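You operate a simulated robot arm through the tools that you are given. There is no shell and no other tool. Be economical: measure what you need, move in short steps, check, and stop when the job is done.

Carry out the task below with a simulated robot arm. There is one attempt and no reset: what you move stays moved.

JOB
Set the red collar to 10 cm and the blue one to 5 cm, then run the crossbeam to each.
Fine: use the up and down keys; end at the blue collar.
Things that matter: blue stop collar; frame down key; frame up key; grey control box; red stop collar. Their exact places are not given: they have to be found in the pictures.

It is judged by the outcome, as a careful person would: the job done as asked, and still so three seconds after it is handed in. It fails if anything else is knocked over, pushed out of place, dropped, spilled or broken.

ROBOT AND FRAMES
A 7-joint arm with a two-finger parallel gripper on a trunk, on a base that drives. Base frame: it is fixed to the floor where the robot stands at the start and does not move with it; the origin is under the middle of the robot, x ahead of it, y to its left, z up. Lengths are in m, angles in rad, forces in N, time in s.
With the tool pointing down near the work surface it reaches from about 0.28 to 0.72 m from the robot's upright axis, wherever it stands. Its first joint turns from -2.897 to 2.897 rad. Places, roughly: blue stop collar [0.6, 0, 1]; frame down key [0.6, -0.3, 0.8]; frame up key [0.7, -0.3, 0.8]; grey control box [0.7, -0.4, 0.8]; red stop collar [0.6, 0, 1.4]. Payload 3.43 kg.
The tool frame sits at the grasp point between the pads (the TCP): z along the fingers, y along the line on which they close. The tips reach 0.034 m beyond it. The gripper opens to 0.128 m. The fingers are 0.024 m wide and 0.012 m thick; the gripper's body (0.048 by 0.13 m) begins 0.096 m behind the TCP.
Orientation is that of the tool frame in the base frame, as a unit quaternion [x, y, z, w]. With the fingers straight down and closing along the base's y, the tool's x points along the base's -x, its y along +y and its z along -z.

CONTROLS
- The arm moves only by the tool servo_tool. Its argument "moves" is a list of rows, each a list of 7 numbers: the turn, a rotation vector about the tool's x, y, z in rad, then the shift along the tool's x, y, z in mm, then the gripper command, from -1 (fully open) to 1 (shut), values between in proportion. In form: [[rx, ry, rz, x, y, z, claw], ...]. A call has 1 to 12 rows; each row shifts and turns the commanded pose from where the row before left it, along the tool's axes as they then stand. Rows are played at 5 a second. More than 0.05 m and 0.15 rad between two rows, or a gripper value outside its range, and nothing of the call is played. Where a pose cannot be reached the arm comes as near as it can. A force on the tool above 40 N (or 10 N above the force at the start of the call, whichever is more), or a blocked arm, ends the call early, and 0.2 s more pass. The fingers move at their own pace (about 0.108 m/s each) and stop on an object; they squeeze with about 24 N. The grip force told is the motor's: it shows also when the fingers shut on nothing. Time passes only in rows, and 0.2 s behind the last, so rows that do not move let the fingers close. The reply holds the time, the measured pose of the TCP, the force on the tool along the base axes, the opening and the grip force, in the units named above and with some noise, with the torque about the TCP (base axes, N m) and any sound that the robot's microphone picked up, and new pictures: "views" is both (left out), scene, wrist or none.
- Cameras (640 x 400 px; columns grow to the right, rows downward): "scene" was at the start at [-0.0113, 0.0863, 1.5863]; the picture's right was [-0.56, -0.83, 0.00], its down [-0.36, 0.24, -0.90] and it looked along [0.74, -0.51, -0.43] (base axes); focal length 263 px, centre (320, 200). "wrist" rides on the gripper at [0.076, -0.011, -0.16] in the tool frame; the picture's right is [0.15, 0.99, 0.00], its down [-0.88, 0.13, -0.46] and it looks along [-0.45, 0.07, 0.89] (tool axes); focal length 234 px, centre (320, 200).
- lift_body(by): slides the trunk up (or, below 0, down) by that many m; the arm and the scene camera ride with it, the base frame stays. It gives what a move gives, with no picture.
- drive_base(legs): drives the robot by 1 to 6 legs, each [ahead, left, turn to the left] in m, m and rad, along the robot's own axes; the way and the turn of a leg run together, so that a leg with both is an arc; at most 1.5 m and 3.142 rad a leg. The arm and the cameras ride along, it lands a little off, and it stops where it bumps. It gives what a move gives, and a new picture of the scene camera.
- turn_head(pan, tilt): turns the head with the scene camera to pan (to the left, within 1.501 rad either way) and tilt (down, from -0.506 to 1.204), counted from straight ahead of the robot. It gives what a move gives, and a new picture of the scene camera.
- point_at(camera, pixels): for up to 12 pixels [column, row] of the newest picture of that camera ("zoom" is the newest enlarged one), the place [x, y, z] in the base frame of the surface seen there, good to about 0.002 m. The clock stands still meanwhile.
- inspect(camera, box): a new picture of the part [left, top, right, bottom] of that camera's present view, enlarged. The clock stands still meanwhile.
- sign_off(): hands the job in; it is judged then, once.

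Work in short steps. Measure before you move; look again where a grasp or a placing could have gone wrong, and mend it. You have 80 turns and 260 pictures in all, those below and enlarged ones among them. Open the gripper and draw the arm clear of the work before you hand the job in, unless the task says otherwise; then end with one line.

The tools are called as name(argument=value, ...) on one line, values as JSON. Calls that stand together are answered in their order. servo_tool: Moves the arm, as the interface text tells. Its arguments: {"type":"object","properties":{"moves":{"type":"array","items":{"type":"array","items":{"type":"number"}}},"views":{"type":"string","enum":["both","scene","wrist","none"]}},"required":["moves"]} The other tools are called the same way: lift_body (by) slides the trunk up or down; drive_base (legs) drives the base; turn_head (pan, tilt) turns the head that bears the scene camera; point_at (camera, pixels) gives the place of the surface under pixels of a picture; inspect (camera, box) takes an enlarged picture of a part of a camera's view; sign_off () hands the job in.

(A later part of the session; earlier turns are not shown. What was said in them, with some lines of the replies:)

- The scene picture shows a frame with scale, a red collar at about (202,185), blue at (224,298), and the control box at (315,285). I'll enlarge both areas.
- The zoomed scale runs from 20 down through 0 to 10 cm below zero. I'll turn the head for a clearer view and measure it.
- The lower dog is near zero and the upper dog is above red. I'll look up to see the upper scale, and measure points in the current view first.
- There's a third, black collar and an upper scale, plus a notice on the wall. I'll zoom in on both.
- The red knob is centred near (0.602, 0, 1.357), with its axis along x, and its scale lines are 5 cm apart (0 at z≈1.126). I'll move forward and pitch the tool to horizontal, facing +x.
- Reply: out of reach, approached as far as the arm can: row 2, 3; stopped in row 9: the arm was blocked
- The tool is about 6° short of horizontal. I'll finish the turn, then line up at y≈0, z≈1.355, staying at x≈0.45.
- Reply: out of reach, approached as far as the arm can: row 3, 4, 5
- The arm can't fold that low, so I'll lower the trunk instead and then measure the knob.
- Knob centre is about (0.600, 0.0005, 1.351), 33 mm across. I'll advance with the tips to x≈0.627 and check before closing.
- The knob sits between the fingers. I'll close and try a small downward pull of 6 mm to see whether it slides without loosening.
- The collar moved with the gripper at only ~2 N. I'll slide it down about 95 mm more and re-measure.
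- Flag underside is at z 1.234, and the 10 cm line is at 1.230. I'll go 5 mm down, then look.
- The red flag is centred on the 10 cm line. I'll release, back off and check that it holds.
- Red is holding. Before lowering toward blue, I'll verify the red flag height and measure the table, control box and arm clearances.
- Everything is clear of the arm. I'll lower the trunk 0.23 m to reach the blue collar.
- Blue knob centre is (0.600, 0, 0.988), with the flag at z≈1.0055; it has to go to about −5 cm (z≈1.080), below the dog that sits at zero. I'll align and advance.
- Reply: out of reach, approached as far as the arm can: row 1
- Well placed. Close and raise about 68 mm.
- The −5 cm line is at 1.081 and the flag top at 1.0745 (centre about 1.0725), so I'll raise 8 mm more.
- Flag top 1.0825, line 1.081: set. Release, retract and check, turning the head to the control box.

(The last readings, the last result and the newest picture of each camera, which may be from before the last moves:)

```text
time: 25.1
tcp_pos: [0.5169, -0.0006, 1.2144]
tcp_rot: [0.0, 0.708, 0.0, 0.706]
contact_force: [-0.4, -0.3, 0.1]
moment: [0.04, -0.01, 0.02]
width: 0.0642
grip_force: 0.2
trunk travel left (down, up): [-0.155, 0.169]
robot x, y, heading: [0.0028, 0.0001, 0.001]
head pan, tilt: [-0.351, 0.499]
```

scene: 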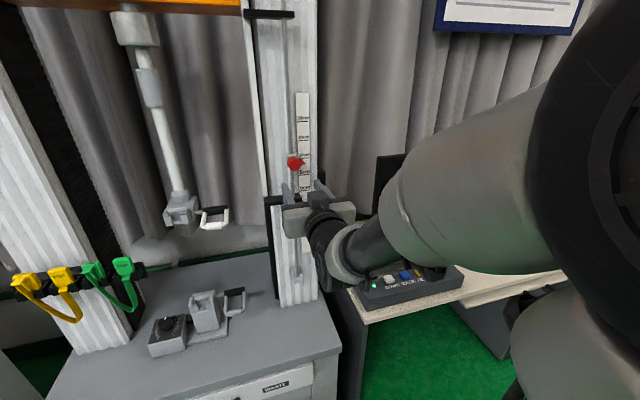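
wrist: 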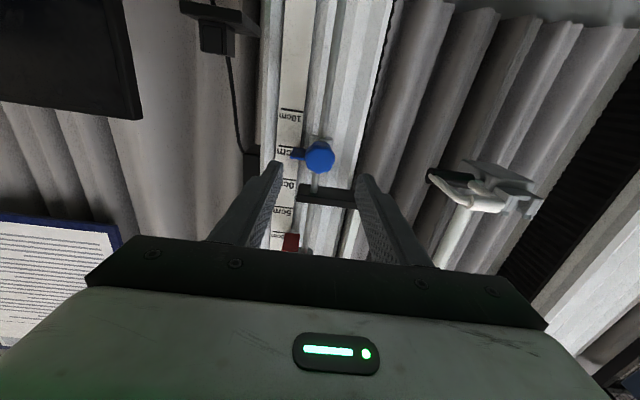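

Now I'll move aside in −y and pitch the tool back down with the gripper shut.

servo_tool(moves=[[0, 0, 0, 0, -40, 0, 1], [0, 0, 0, 0, -40, 0, 1], [0, 0, 0, 0, -40, 0, 1], [0, 0, 0, 0, -40, 0, 1], [0, 0, 0, 0, -40, 0, 1], [0, 0.1428, 0, 0, 0, 0, 1], [0, 0.1428, 0, 0, 0, 0, 1], [0, 0.1428, 0, 0, 0, 0, 1], [0, 0.1428, 0, 0, 0, 0, 1], [0, 0.1428, 0, 0, 0, 0, 1]], views="none")

servo_tool(moves=[[0, 0.1428, 0, 0, 0, 0, 1], [0, 0.1428, 0, 0, 0, 0, 1], [0, 0.1428, 0, 0, 0, 0, 1], [0, 0.1428, 0, 0, 0, 0, 1], [0, 0.1428, 0, 0, 0, 0, 1], [0, 0.1428, 0, 0, 0, 0, 1], [0, 0, 0, 0, 0, 0, 1]], views="both")

```text
time: 27.3
tcp_pos: [0.5173, -0.2012, 1.2148]
tcp_rot: [0.0, 0.91, -0.001, 0.415]
contact_force: [-0.5, 0.1, 0.0]
moment: [0.01, -0.02, -0.03]
width: 0.0
grip_force: 24.2
trunk travel left (down, up): [-0.155, 0.169]
robot x, y, heading: [-0.0024, 0.002, -0.004]
head pan, tilt: [-0.351, 0.499]
```

```text
time: 28.9
tcp_pos: [0.5174, -0.1997, 1.214]
tcp_rot: [0.0, 1.0, 0.0, -0.002]
contact_force: [0.0, -0.3, 0.0]
moment: [-0.03, 0.03, 0.03]
width: 0.0002
grip_force: 24.0
trunk travel left (down, up): [-0.155, 0.169]
robot x, y, heading: [-0.0006, 0.0032, -0.0]
head pan, tilt: [-0.351, 0.499]
```

scene: 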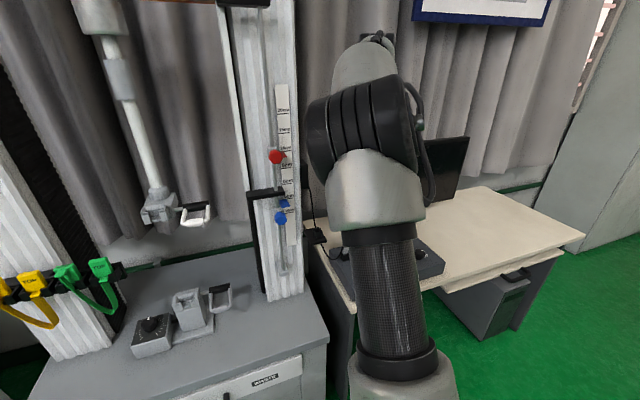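
wrist: 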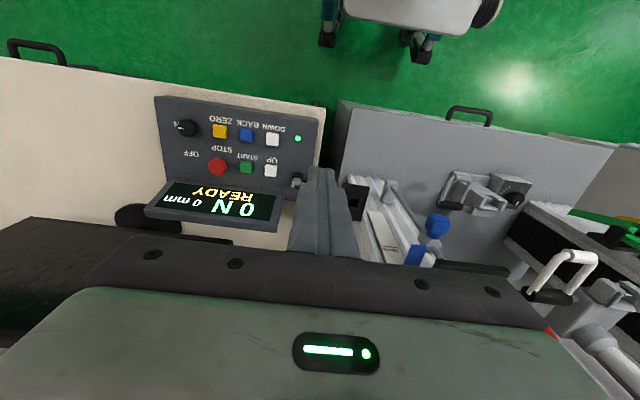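

The UP key is at (271,171) and DOWN at (272,139) in the wrist view. I'll measure both.

point_at(camera="wrist", pixels=[[271, 171], [271, 168], [272, 139], [272, 136], [247, 167], [218, 165], [298, 140], [296, 182], [320, 175], [250, 210], [285, 150]])

inspect(camera="wrist", box=[240, 110, 320, 200])

```text
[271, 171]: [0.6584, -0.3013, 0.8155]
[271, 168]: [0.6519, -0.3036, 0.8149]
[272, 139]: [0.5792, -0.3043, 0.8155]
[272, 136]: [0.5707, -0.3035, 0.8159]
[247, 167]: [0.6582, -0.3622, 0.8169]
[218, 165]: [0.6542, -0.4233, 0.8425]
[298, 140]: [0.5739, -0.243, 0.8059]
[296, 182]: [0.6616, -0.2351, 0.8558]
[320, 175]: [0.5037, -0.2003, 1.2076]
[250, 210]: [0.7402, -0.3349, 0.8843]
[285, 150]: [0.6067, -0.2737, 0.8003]
```

```text
4.44 times, centred on (280, 155) of wrist
```

zoom: 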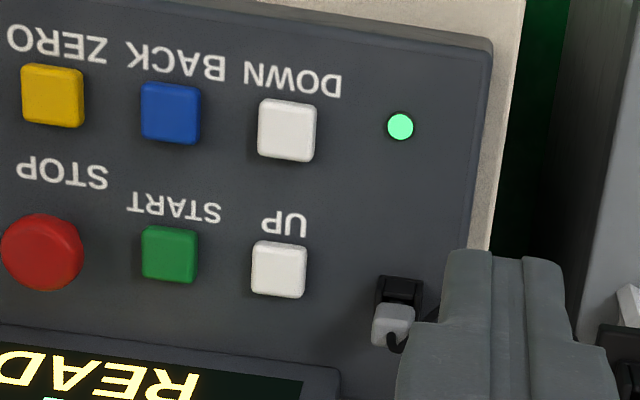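

UP is at (0.657, −0.302, 0.8155) and DOWN at (0.579, −0.304, 0.8155). UP is at the edge of reach (0.72 m), so I'll shift the base 0.15 m to the right and lower the trunk.

drive_base(legs=[[0, -0.15, 0]])

lift_body(by=-0.14)

servo_tool(moves=[[0, 0, 0, 0, 0, 0, 1]], views="both")

```text
time: 31.0
tcp_pos: [0.5166, -0.3507, 1.2145]
tcp_rot: [0.0, 1.0, 0.0, -0.001]
contact_force: [-0.3, -0.8, 0.4]
moment: [0.03, 0.01, 0.02]
width: 0.0
grip_force: 23.9
trunk travel left (down, up): [-0.155, 0.169]
robot x, y, heading: [0.0005, -0.1513, -0.001]
head pan, tilt: [-0.351, 0.499]
```

scene: 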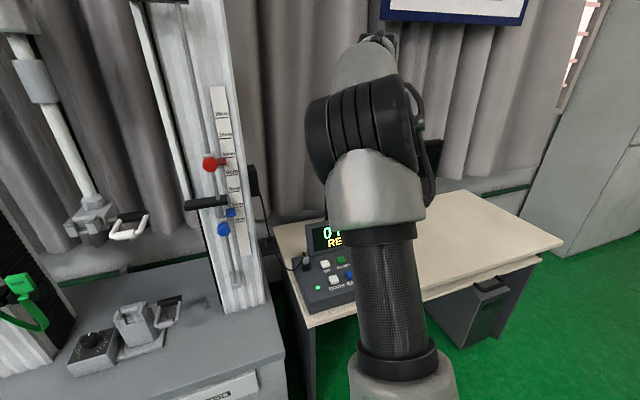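

```text
time: 32.7
tcp_pos: [0.5154, -0.3512, 1.0749]
tcp_rot: [0.0, 1.0, 0.0, 0.0]
contact_force: [1.0, 0.1, -0.3]
moment: [0.01, 0.02, 0.0]
width: 0.0002
grip_force: 24.0
trunk travel left (down, up): [-0.015, 0.309]
robot x, y, heading: [-0.0013, -0.1505, -0.003]
head pan, tilt: [-0.351, 0.499]
```

```text
time: 33.1
tcp_pos: [0.516, -0.3512, 1.0737]
tcp_rot: [0.0, 1.0, 0.001, -0.001]
contact_force: [0.3, -0.6, 0.9]
moment: [-0.03, 0.02, 0.01]
width: 0.0
grip_force: 24.2
trunk travel left (down, up): [-0.015, 0.309]
robot x, y, heading: [0.0026, -0.1492, -0.008]
head pan, tilt: [-0.351, 0.499]
```

scene: 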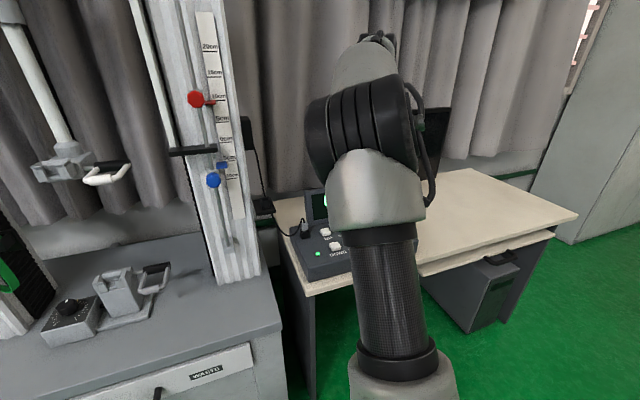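
wrist: 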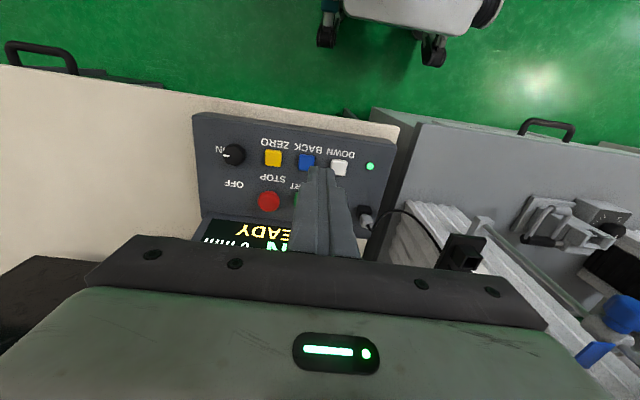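

Now I'll move above UP with the tips about 35 mm over the key.

servo_tool(moves=[[0, 0, 0, -35, 12, 0, 1], [0, 0, 0, -35, 12, 0, 1], [0, 0, 0, -35, 12, 0, 1], [0, 0, 0, -34, 13, 0, 1], [0, 0, 0, 0, 0, 40, 1], [0, 0, 0, 0, 0, 40, 1], [0, 0, 0, 0, 0, 40, 1], [0, 0, 0, 0, 0, 40, 1], [0, 0, 0, 0, 0, 29, 1], [0, 0, 0, 0, 0, 0, 1]], views="both")

inspect(camera="wrist", box=[250, 100, 400, 240])

```text
time: 35.3
tcp_pos: [0.6115, -0.3069, 0.864]
tcp_rot: [0.0, 1.0, 0.001, -0.001]
contact_force: [0.3, -0.5, 0.7]
moment: [-0.03, 0.01, 0.02]
width: 0.0002
grip_force: 24.0
out of reach, approached as far as the arm can: row 3, 4
trunk travel left (down, up): [-0.015, 0.309]
robot x, y, heading: [0.0002, -0.1512, -0.006]
head pan, tilt: [-0.351, 0.499]
```

scene: 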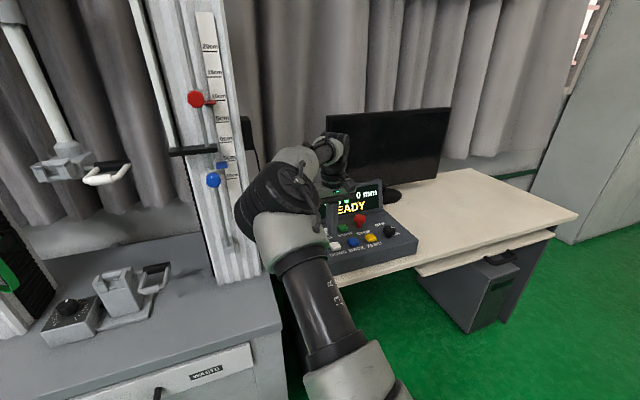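
wrist: 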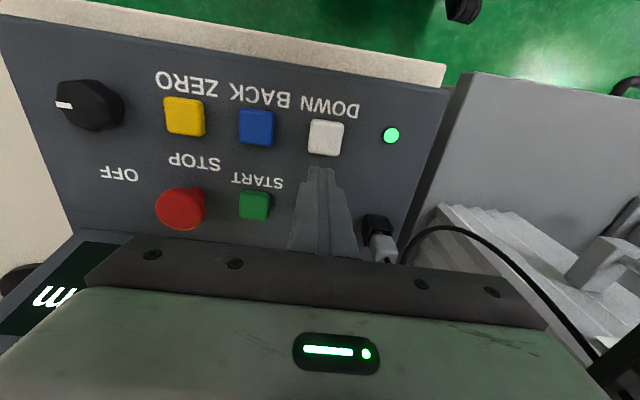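

```text
2.86 times, centred on (325, 170) of wrist
```

zoom: 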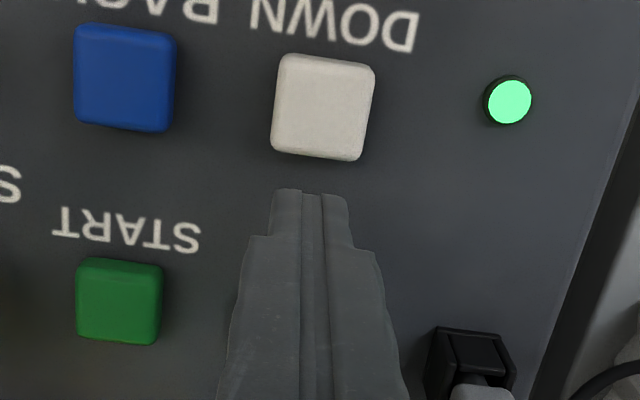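

The arm stopped short at x=0.61. It's clear of everything, so I'll raise 15 mm and go forward the remaining 44 mm.

servo_tool(moves=[[0, 0, 0, 0, 0, -15, 1], [0, 0, 0, -22, 2, 0, 1], [0, 0, 0, -22, 3, 0, 1], [0, 0, 0, 0, 0, 0, 1]], views="both")

```text
time: 36.3
tcp_pos: [0.6567, -0.3, 0.8796]
tcp_rot: [0.0, 1.0, 0.0, -0.001]
contact_force: [0.4, 0.1, -0.1]
moment: [0.0, 0.01, 0.01]
width: 0.0002
grip_force: 23.4
trunk travel left (down, up): [-0.015, 0.309]
robot x, y, heading: [-0.0047, -0.1486, -0.001]
head pan, tilt: [-0.351, 0.499]
```

scene: 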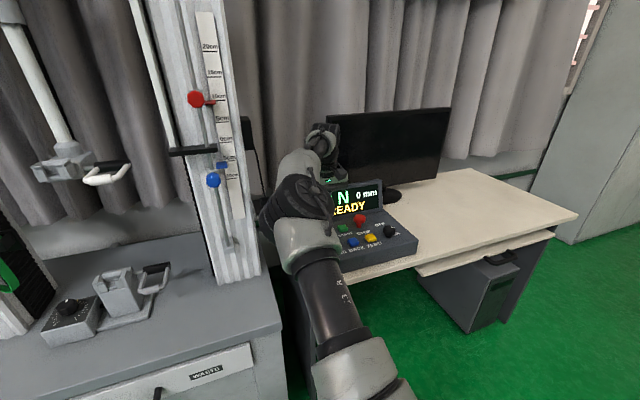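
wrist: 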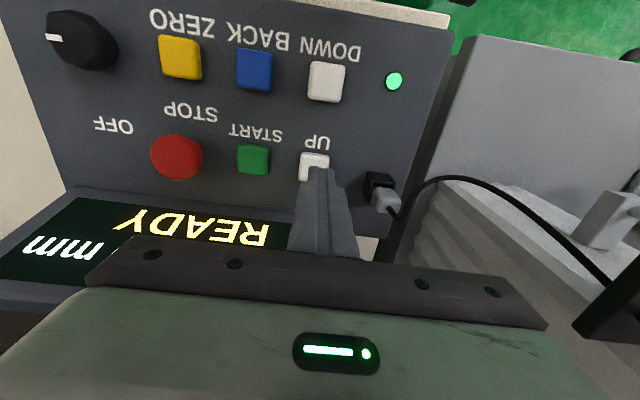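

Directly above UP. I'll descend to the key gently and press.

servo_tool(moves=[[0, 0, 0, 0, -2, 15, 1], [0, 0, 0, 0, 0, 12, 1], [0, 0, 0, 0, 0, 3, 1], [0, 0, 0, 0, 0, 3, 1], [0, 0, 0, 0, 0, 0, 1]], views="both")

```text
time: 37.5
tcp_pos: [0.6546, -0.3019, 0.8464]
tcp_rot: [0.001, 1.0, 0.0, 0.0]
contact_force: [0.7, -1.5, 1.8]
moment: [0.01, 0.01, 0.02]
width: 0.0
grip_force: 24.1
trunk travel left (down, up): [-0.015, 0.309]
robot x, y, heading: [-0.0012, -0.1517, -0.006]
head pan, tilt: [-0.351, 0.499]
```

scene: 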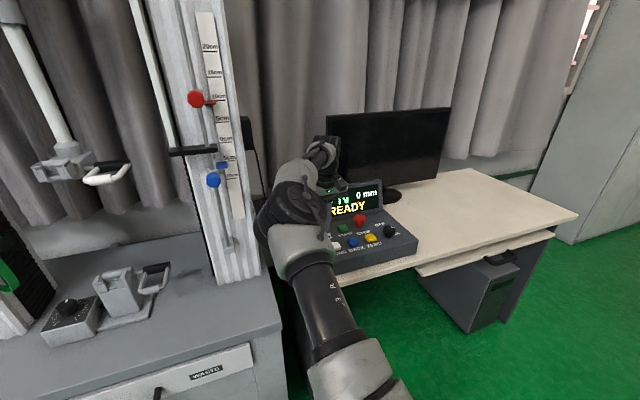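
wrist: 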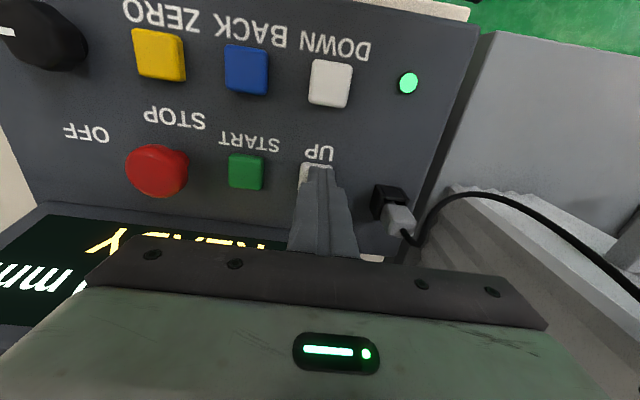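

Touching with ~2 N, and the display still reads READY. I'll press a few mm deeper.

servo_tool(moves=[[0, 0, 0, 0, 0, 2, 1], [0, 0, 0, 0, 0, 2, 1], [0, 0, 0, 0, 0, 0, 1]], views="both")

```text
time: 38.3
tcp_pos: [0.6556, -0.302, 0.8427]
tcp_rot: [0.0, 1.0, -0.001, 0.0]
contact_force: [1.6, -0.8, 6.7]
moment: [-0.03, -0.03, 0.01]
width: 0.0002
grip_force: 23.5
trunk travel left (down, up): [-0.015, 0.309]
robot x, y, heading: [0.0025, -0.1497, -0.004]
head pan, tilt: [-0.351, 0.499]
heard: click
```

scene: 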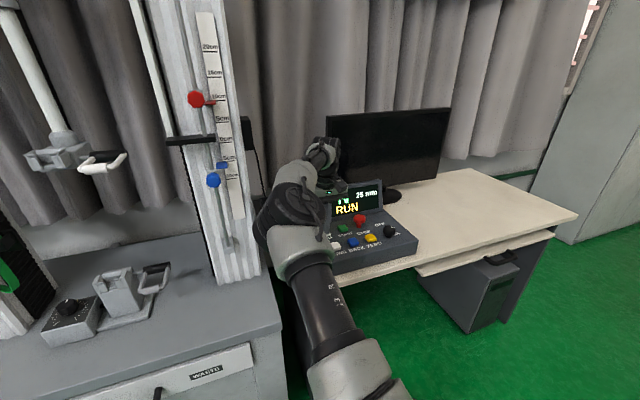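
wrist: 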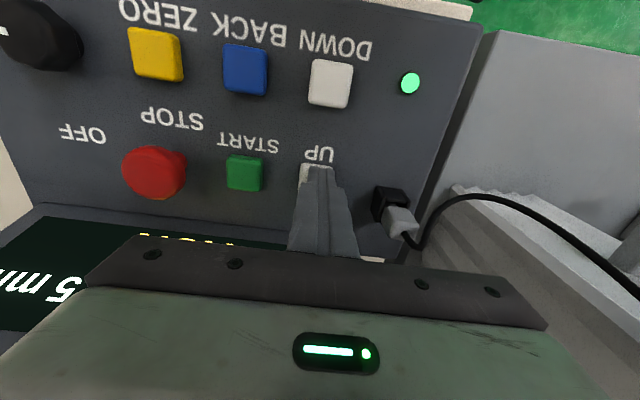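

It clicked and shows RUN at 25 mm. I'll hold briefly and watch the stop at red.

servo_tool(moves=[[0, 0, 0, 0, 0, 0, 1], [0, 0, 0, 0, 0, 0, 1], [0, 0, 0, 0, 0, 0, 1], [0, 0, 0, 0, 0, 0, 1]], views="scene")

inspect(camera="scene", box=[300, 160, 420, 240])

```text
time: 39.3
tcp_pos: [0.6554, -0.3023, 0.842]
tcp_rot: [0.0, 1.0, -0.001, 0.0]
contact_force: [2.7, -1.1, 9.4]
moment: [-0.03, -0.12, 0.04]
width: 0.0
grip_force: 23.8
trunk travel left (down, up): [-0.015, 0.309]
robot x, y, heading: [-0.0028, -0.1496, 0.001]
head pan, tilt: [-0.351, 0.499]
```

scene: 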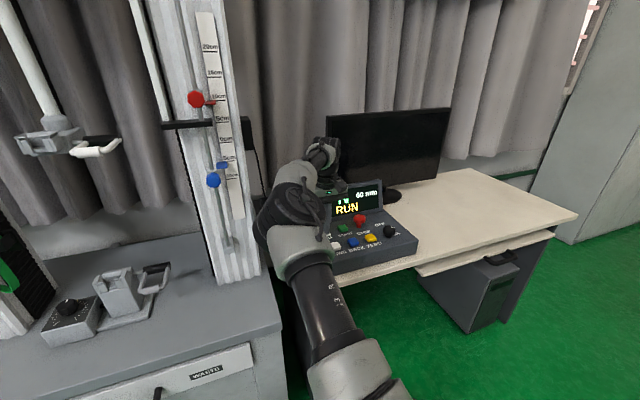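

```text
5.00 times, centred on (360, 200) of scene
```

zoom: 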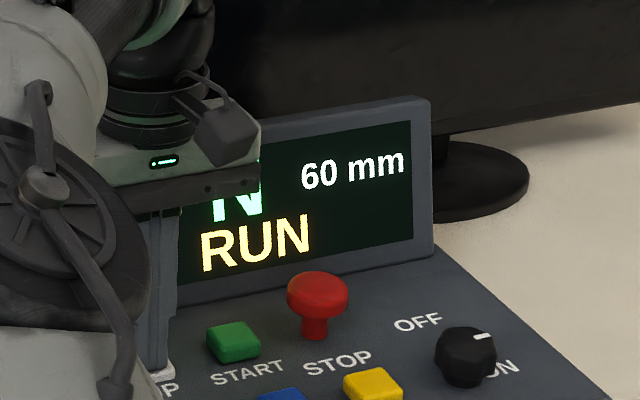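

Display is at 60 mm, moving ~35 mm/s. Red's underside is ~32 mm further, so I'll hold another ~1 s.

servo_tool(moves=[[0, 0, 0, 0, 0, 0, 1], [0, 0, 0, 0, 0, 0, 1], [0, 0, 0, 0, 0, 0, 1], [0, 0, 0, 0, 0, 0, 1]], views="scene")

inspect(camera="scene", box=[300, 160, 420, 240])

inspect(camera="scene", box=[150, 60, 270, 200])

```text
time: 40.3
tcp_pos: [0.6551, -0.3022, 0.8414]
tcp_rot: [-0.001, 1.0, 0.0, 0.0]
contact_force: [4.0, -1.0, 10.0]
moment: [-0.03, -0.14, -0.01]
width: 0.0002
grip_force: 23.6
trunk travel left (down, up): [-0.015, 0.309]
robot x, y, heading: [-0.0005, -0.1496, -0.005]
head pan, tilt: [-0.351, 0.499]
```

scene: 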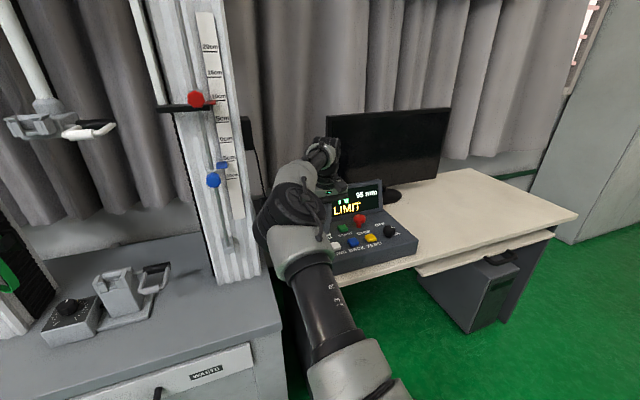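

```text
5.00 times, centred on (360, 200) of scene
```

zoom: 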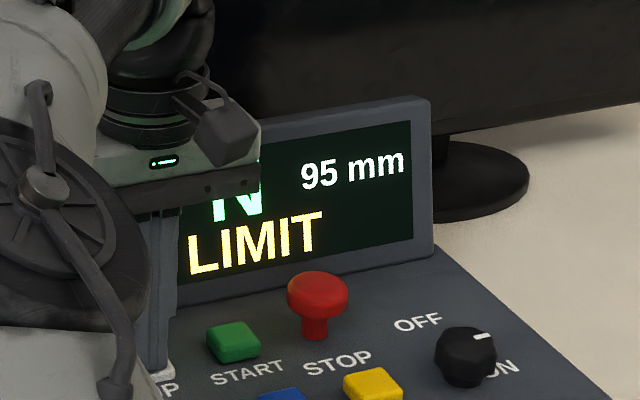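

```text
2.86 times, centred on (210, 130) of scene
```

zoom: 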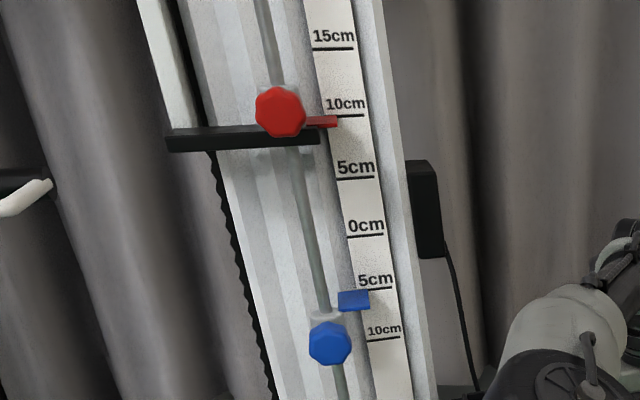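

LIMIT at 95 mm, with the dog against red. I'll measure whether the collar moved.

inspect(camera="scene", box=[190, 90, 230, 115])

inspect(camera="scene", box=[190, 90, 230, 115])

```text
16.00 times, centred on (210, 102) of scene
```

zoom: 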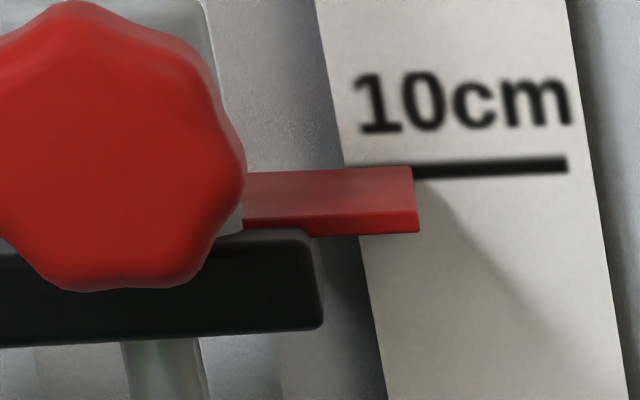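

```text
16.00 times, centred on (210, 102) of scene
```

zoom: 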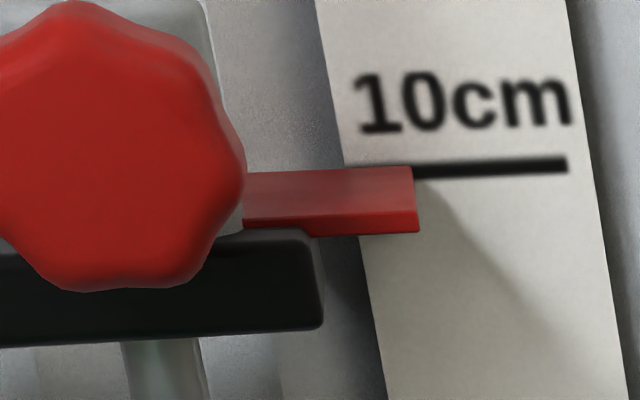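

point_at(camera="zoom", pixels=[[330, 195], [380, 190], [390, 175], [380, 222], [500, 167], [450, 170], [200, 300], [290, 240], [250, 310]])

```text
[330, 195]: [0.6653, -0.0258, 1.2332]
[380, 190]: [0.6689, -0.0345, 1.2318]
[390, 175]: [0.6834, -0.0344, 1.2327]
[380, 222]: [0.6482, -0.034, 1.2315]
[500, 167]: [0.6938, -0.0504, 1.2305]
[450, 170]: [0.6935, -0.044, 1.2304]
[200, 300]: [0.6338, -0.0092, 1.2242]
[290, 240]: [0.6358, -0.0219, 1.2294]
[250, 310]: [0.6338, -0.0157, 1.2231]
```

Red hasn't moved; it's still on the line. Release UP, raise, and move over DOWN (0.579, −0.304).

servo_tool(moves=[[0, 0, 0, 0, 0, -10, 1], [0, 0, 0, 0, 0, -25, 1], [0, 0, 0, 26, -1, 0, 1], [0, 0, 0, 26, -1, 0, 1], [0, 0, 0, 25, 0, 0, 1], [0, 0, 0, 0, 0, 0, 1]], views="both")

```text
time: 41.7
tcp_pos: [0.5775, -0.3039, 0.8776]
tcp_rot: [0.0, 1.0, -0.001, -0.001]
contact_force: [-0.3, -0.8, 0.8]
moment: [0.02, 0.01, -0.01]
width: 0.0001
grip_force: 23.5
trunk travel left (down, up): [-0.015, 0.309]
robot x, y, heading: [-0.0007, -0.1474, -0.006]
head pan, tilt: [-0.351, 0.499]
```

scene: 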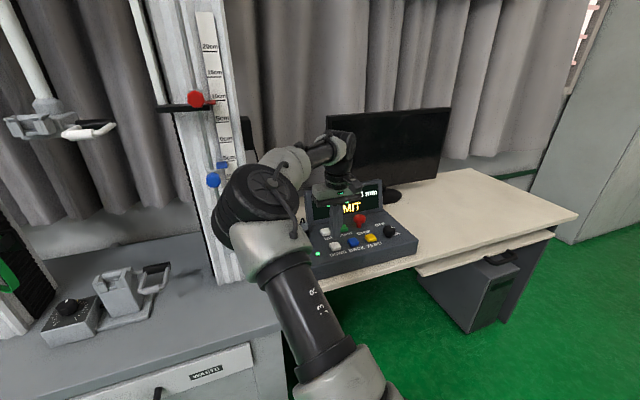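
wrist: 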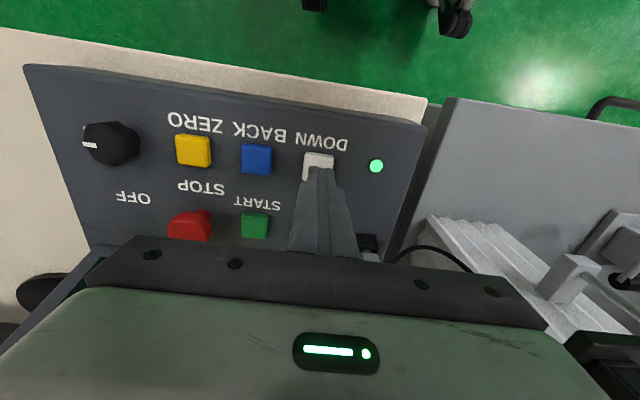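

Above DOWN. The elbow looks close to the column in the picture, so I'll check the gap before going down.

point_at(camera="scene", pixels=[[215, 215], [225, 195], [240, 175], [270, 155], [224, 235], [213, 181]])

```text
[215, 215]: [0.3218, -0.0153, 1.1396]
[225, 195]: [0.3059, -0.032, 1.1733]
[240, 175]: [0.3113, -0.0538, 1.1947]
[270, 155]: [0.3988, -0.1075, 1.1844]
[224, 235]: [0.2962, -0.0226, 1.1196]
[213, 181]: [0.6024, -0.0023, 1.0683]
```

The elbow is ~0.28 m clear. Press DOWN.

servo_tool(moves=[[0, 0, 0, 0, 0, 15, 1], [0, 0, 0, 0, 0, 13, 1], [0, 0, 0, 0, 0, 3, 1], [0, 0, 0, 0, 0, 3, 1], [0, 0, 0, 0, 0, 2, 1], [0, 0, 0, 0, 0, 0, 1]], views="both")

```text
time: 43.1
tcp_pos: [0.5776, -0.3042, 0.8417]
tcp_rot: [0.0, 1.0, -0.001, 0.001]
contact_force: [4.2, -1.7, 11.4]
moment: [-0.05, -0.13, 0.01]
width: 0.0
grip_force: 24.1
trunk travel left (down, up): [-0.015, 0.309]
robot x, y, heading: [0.0044, -0.1455, -0.002]
head pan, tilt: [-0.351, 0.499]
heard: click
```

scene: 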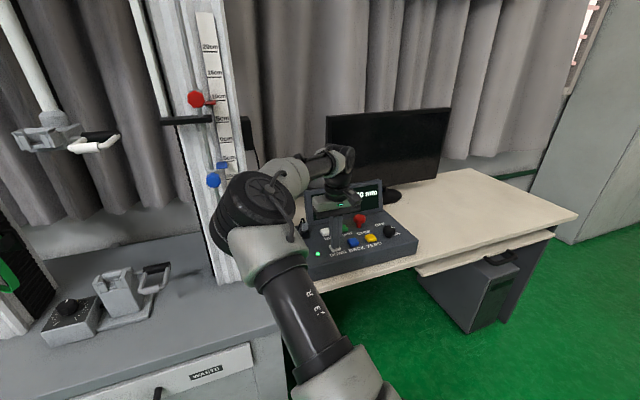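
wrist: 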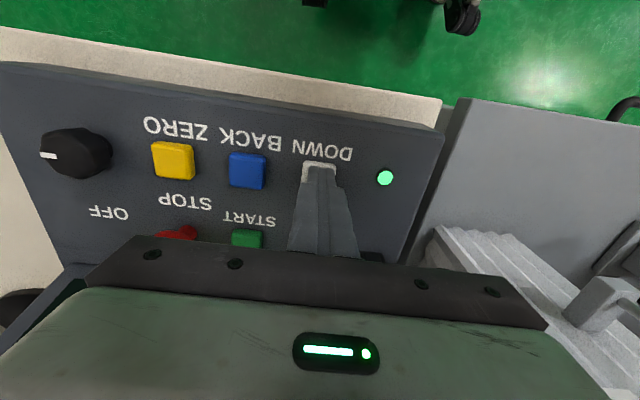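

It's running down (display around 60 mm). I'll hold ~2.2 s, then look.

servo_tool(moves=[[0, 0, 0, 0, 0, 0, 1], [0, 0, 0, 0, 0, 0, 1], [0, 0, 0, 0, 0, 0, 1], [0, 0, 0, 0, 0, 0, 1], [0, 0, 0, 0, 0, 0, 1], [0, 0, 0, 0, 0, 0, 1], [0, 0, 0, 0, 0, 0, 1], [0, 0, 0, 0, 0, 0, 1], [0, 0, 0, 0, 0, 0, 1], [0, 0, 0, 0, 0, 0, 1]], views="scene")

inspect(camera="scene", box=[150, 60, 270, 200])

inspect(camera="scene", box=[300, 160, 420, 240])

```text
time: 45.3
tcp_pos: [0.5769, -0.3036, 0.8411]
tcp_rot: [0.001, 1.0, 0.0, 0.001]
contact_force: [4.4, -1.9, 14.4]
moment: [-0.05, -0.17, 0.0]
width: 0.0
grip_force: 24.2
trunk travel left (down, up): [-0.015, 0.309]
robot x, y, heading: [0.0027, -0.1472, -0.003]
head pan, tilt: [-0.351, 0.499]
```

scene: 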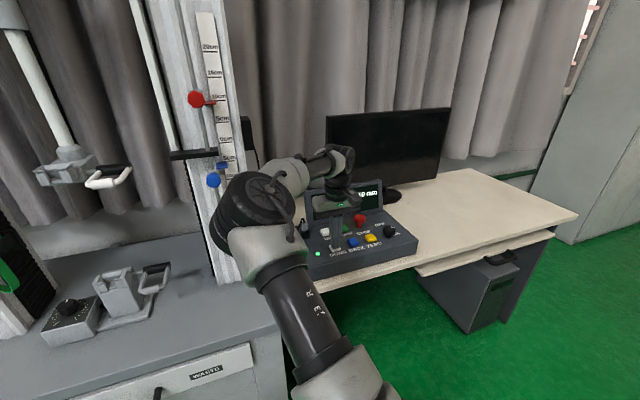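

```text
2.86 times, centred on (210, 130) of scene
```

zoom: 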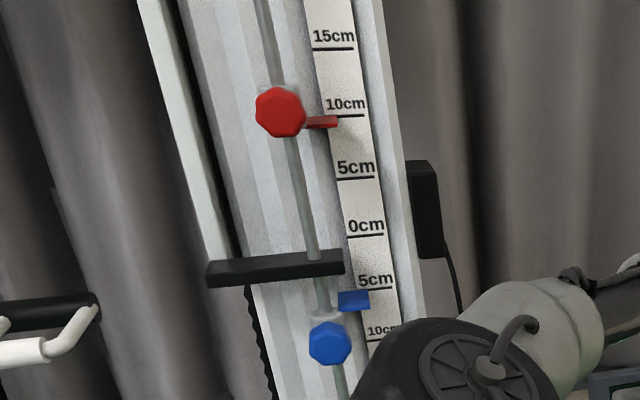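

```text
5.00 times, centred on (360, 200) of scene
```

zoom: 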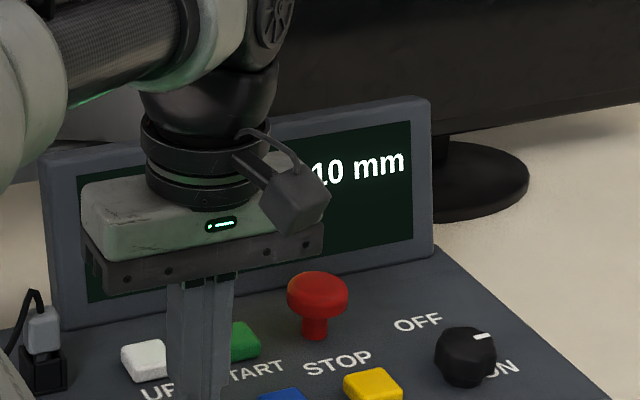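

The dog is about at −10 mm, still moving toward blue. I'll hold ~1.4 s more.

servo_tool(moves=[[0, 0, 0, 0, 0, 0, 1], [0, 0, 0, 0, 0, 0, 1], [0, 0, 0, 0, 0, 0, 1], [0, 0, 0, 0, 0, 0, 1], [0, 0, 0, 0, 0, 0, 1], [0, 0, 0, 0, 0, 0, 1]], views="scene")

inspect(camera="scene", box=[300, 160, 420, 240])

inspect(camera="scene", box=[195, 145, 243, 190])

```text
time: 46.7
tcp_pos: [0.5767, -0.3044, 0.8416]
tcp_rot: [0.001, 1.0, -0.001, 0.0]
contact_force: [2.6, -1.3, 14.3]
moment: [-0.05, -0.1, -0.02]
width: 0.0002
grip_force: 23.4
trunk travel left (down, up): [-0.015, 0.309]
robot x, y, heading: [-0.001, -0.148, -0.005]
head pan, tilt: [-0.351, 0.499]
```

scene: 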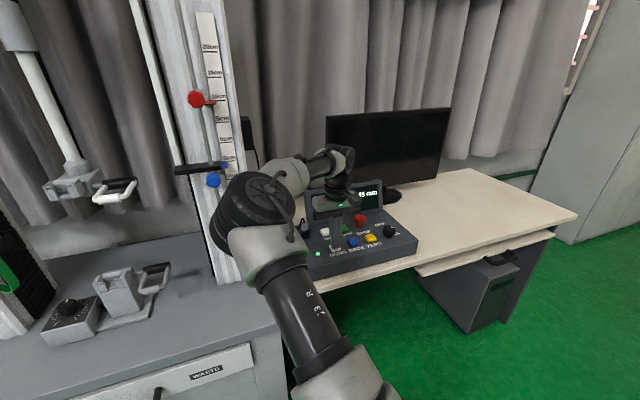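

```text
5.00 times, centred on (360, 200) of scene
```

zoom: 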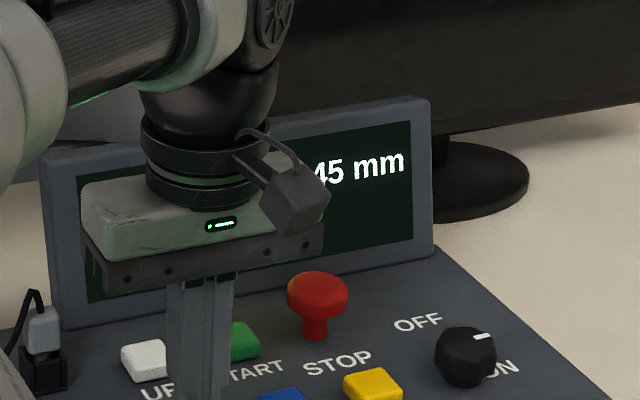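

```text
8.89 times, centred on (219, 168) of scene
```

zoom: 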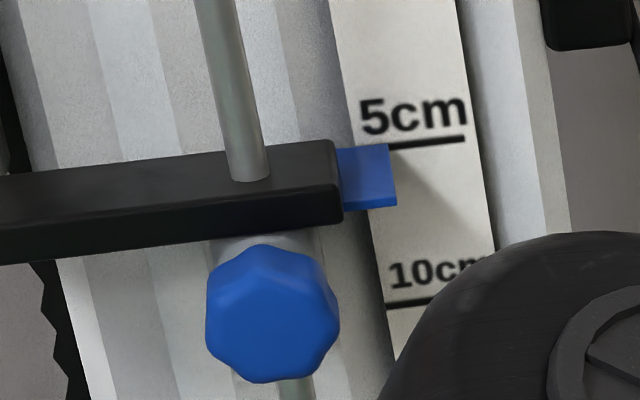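

The dog rests on the blue collar, at −45 mm. I'll release and raise to read the display and confirm it's stopped.

servo_tool(moves=[[0, 0, 0, 0, 0, -10, 1], [0, 0, 0, 0, 0, -35, 1], [0, 0, 0, 20, 0, -40, 1], [0, 0, 0, 40, 0, -40, 0], [0, 0, 0, 40, 0, -40, 0], [0, 0, 0, 40, 0, -40, 0], [0, 0, 0, 0, 0, 0, 0]], views="both")

inspect(camera="wrist", box=[100, 60, 360, 260])

inspect(camera="scene", box=[205, 155, 237, 175])

point_at(camera="zoom", pixels=[[400, 190], [430, 190], [540, 70], [500, 70], [250, 200], [440, 230]])

```text
refused: row 4 steps farther than a row can; nothing moved
```

```text
2.00 times, centred on (230, 160) of wrist
```

zoom: 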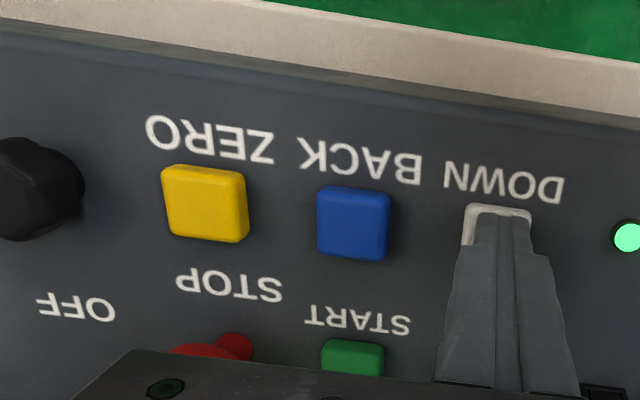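

```text
16.00 times, centred on (221, 165) of scene
```

zoom: 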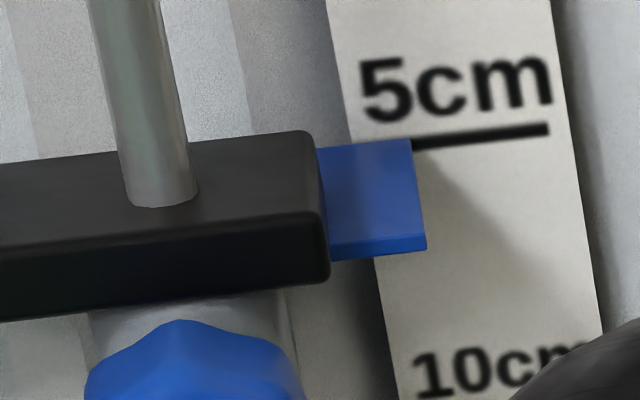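

```text
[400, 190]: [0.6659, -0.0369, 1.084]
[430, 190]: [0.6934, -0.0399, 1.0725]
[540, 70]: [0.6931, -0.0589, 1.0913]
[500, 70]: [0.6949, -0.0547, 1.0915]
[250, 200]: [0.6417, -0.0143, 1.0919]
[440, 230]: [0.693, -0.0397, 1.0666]
```

Blue is still on its line. One row was too long; I'll retry the retreat with shorter steps.

servo_tool(moves=[[0, 0, 0, 0, 0, -10, 1], [0, 0, 0, 0, 0, -35, 1], [0, 0, 0, 20, 0, -40, 1], [0, 0, 0, 30, 0, -35, 1], [0, 0, 0, 30, 0, -35, 0], [0, 0, 0, 30, 0, -35, 0], [0, 0, 0, 0, 0, 0, 0]], views="both")

inspect(camera="wrist", box=[120, 80, 360, 260])

inspect(camera="scene", box=[150, 60, 270, 200])

```text
time: 48.3
tcp_pos: [0.4685, -0.304, 1.0321]
tcp_rot: [0.0, 1.0, 0.0, -0.001]
contact_force: [0.0, -0.1, -0.1]
moment: [0.04, 0.02, 0.04]
width: 0.064
grip_force: 0.0
trunk travel left (down, up): [-0.015, 0.309]
robot x, y, heading: [-0.0011, -0.1519, -0.005]
head pan, tilt: [-0.351, 0.499]
```

scene: 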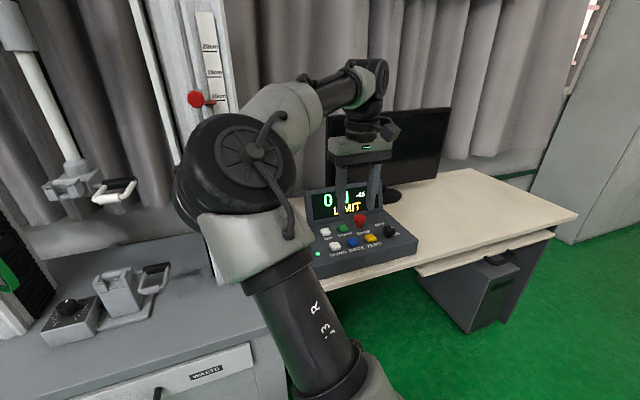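
wrist: 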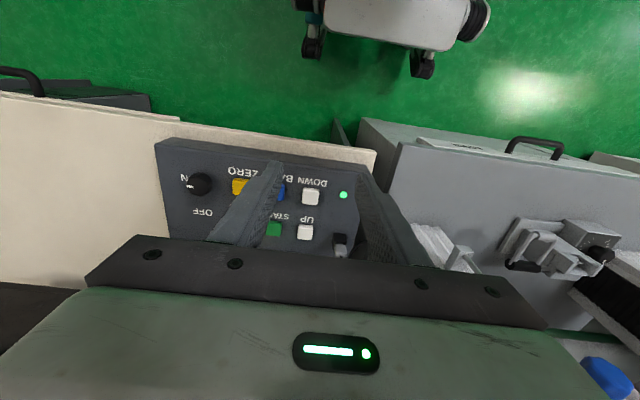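

```text
2.22 times, centred on (240, 170) of wrist
```

zoom: 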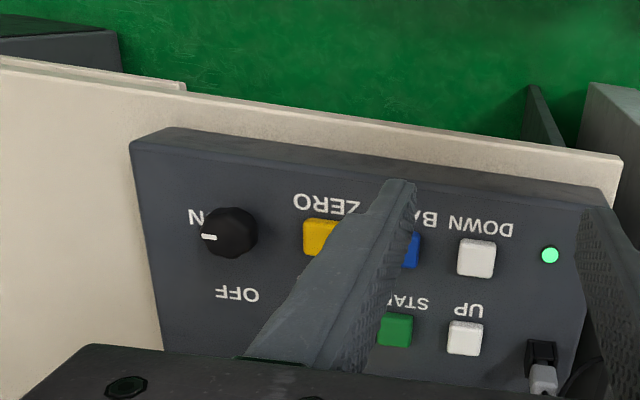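

```text
2.86 times, centred on (210, 130) of scene
```

zoom: 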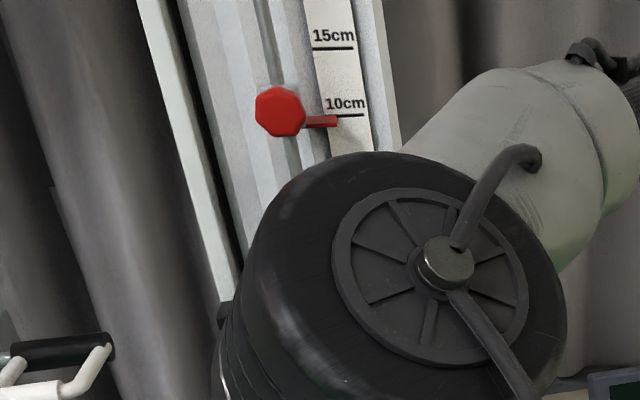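

The display reads LIMIT at −45 mm. Red is on its 10 cm line, the crossbeam is at blue, and the arm is clear with the gripper open. Handing in.

sign_off()

```text
The job is handed in.
```

The red collar is at 10 cm and the blue one at 5 cm below zero. The crossbeam was run up to red with the up key (LIMIT at 95 mm), then down with the down key, and it ended against blue (LIMIT at −45 mm).
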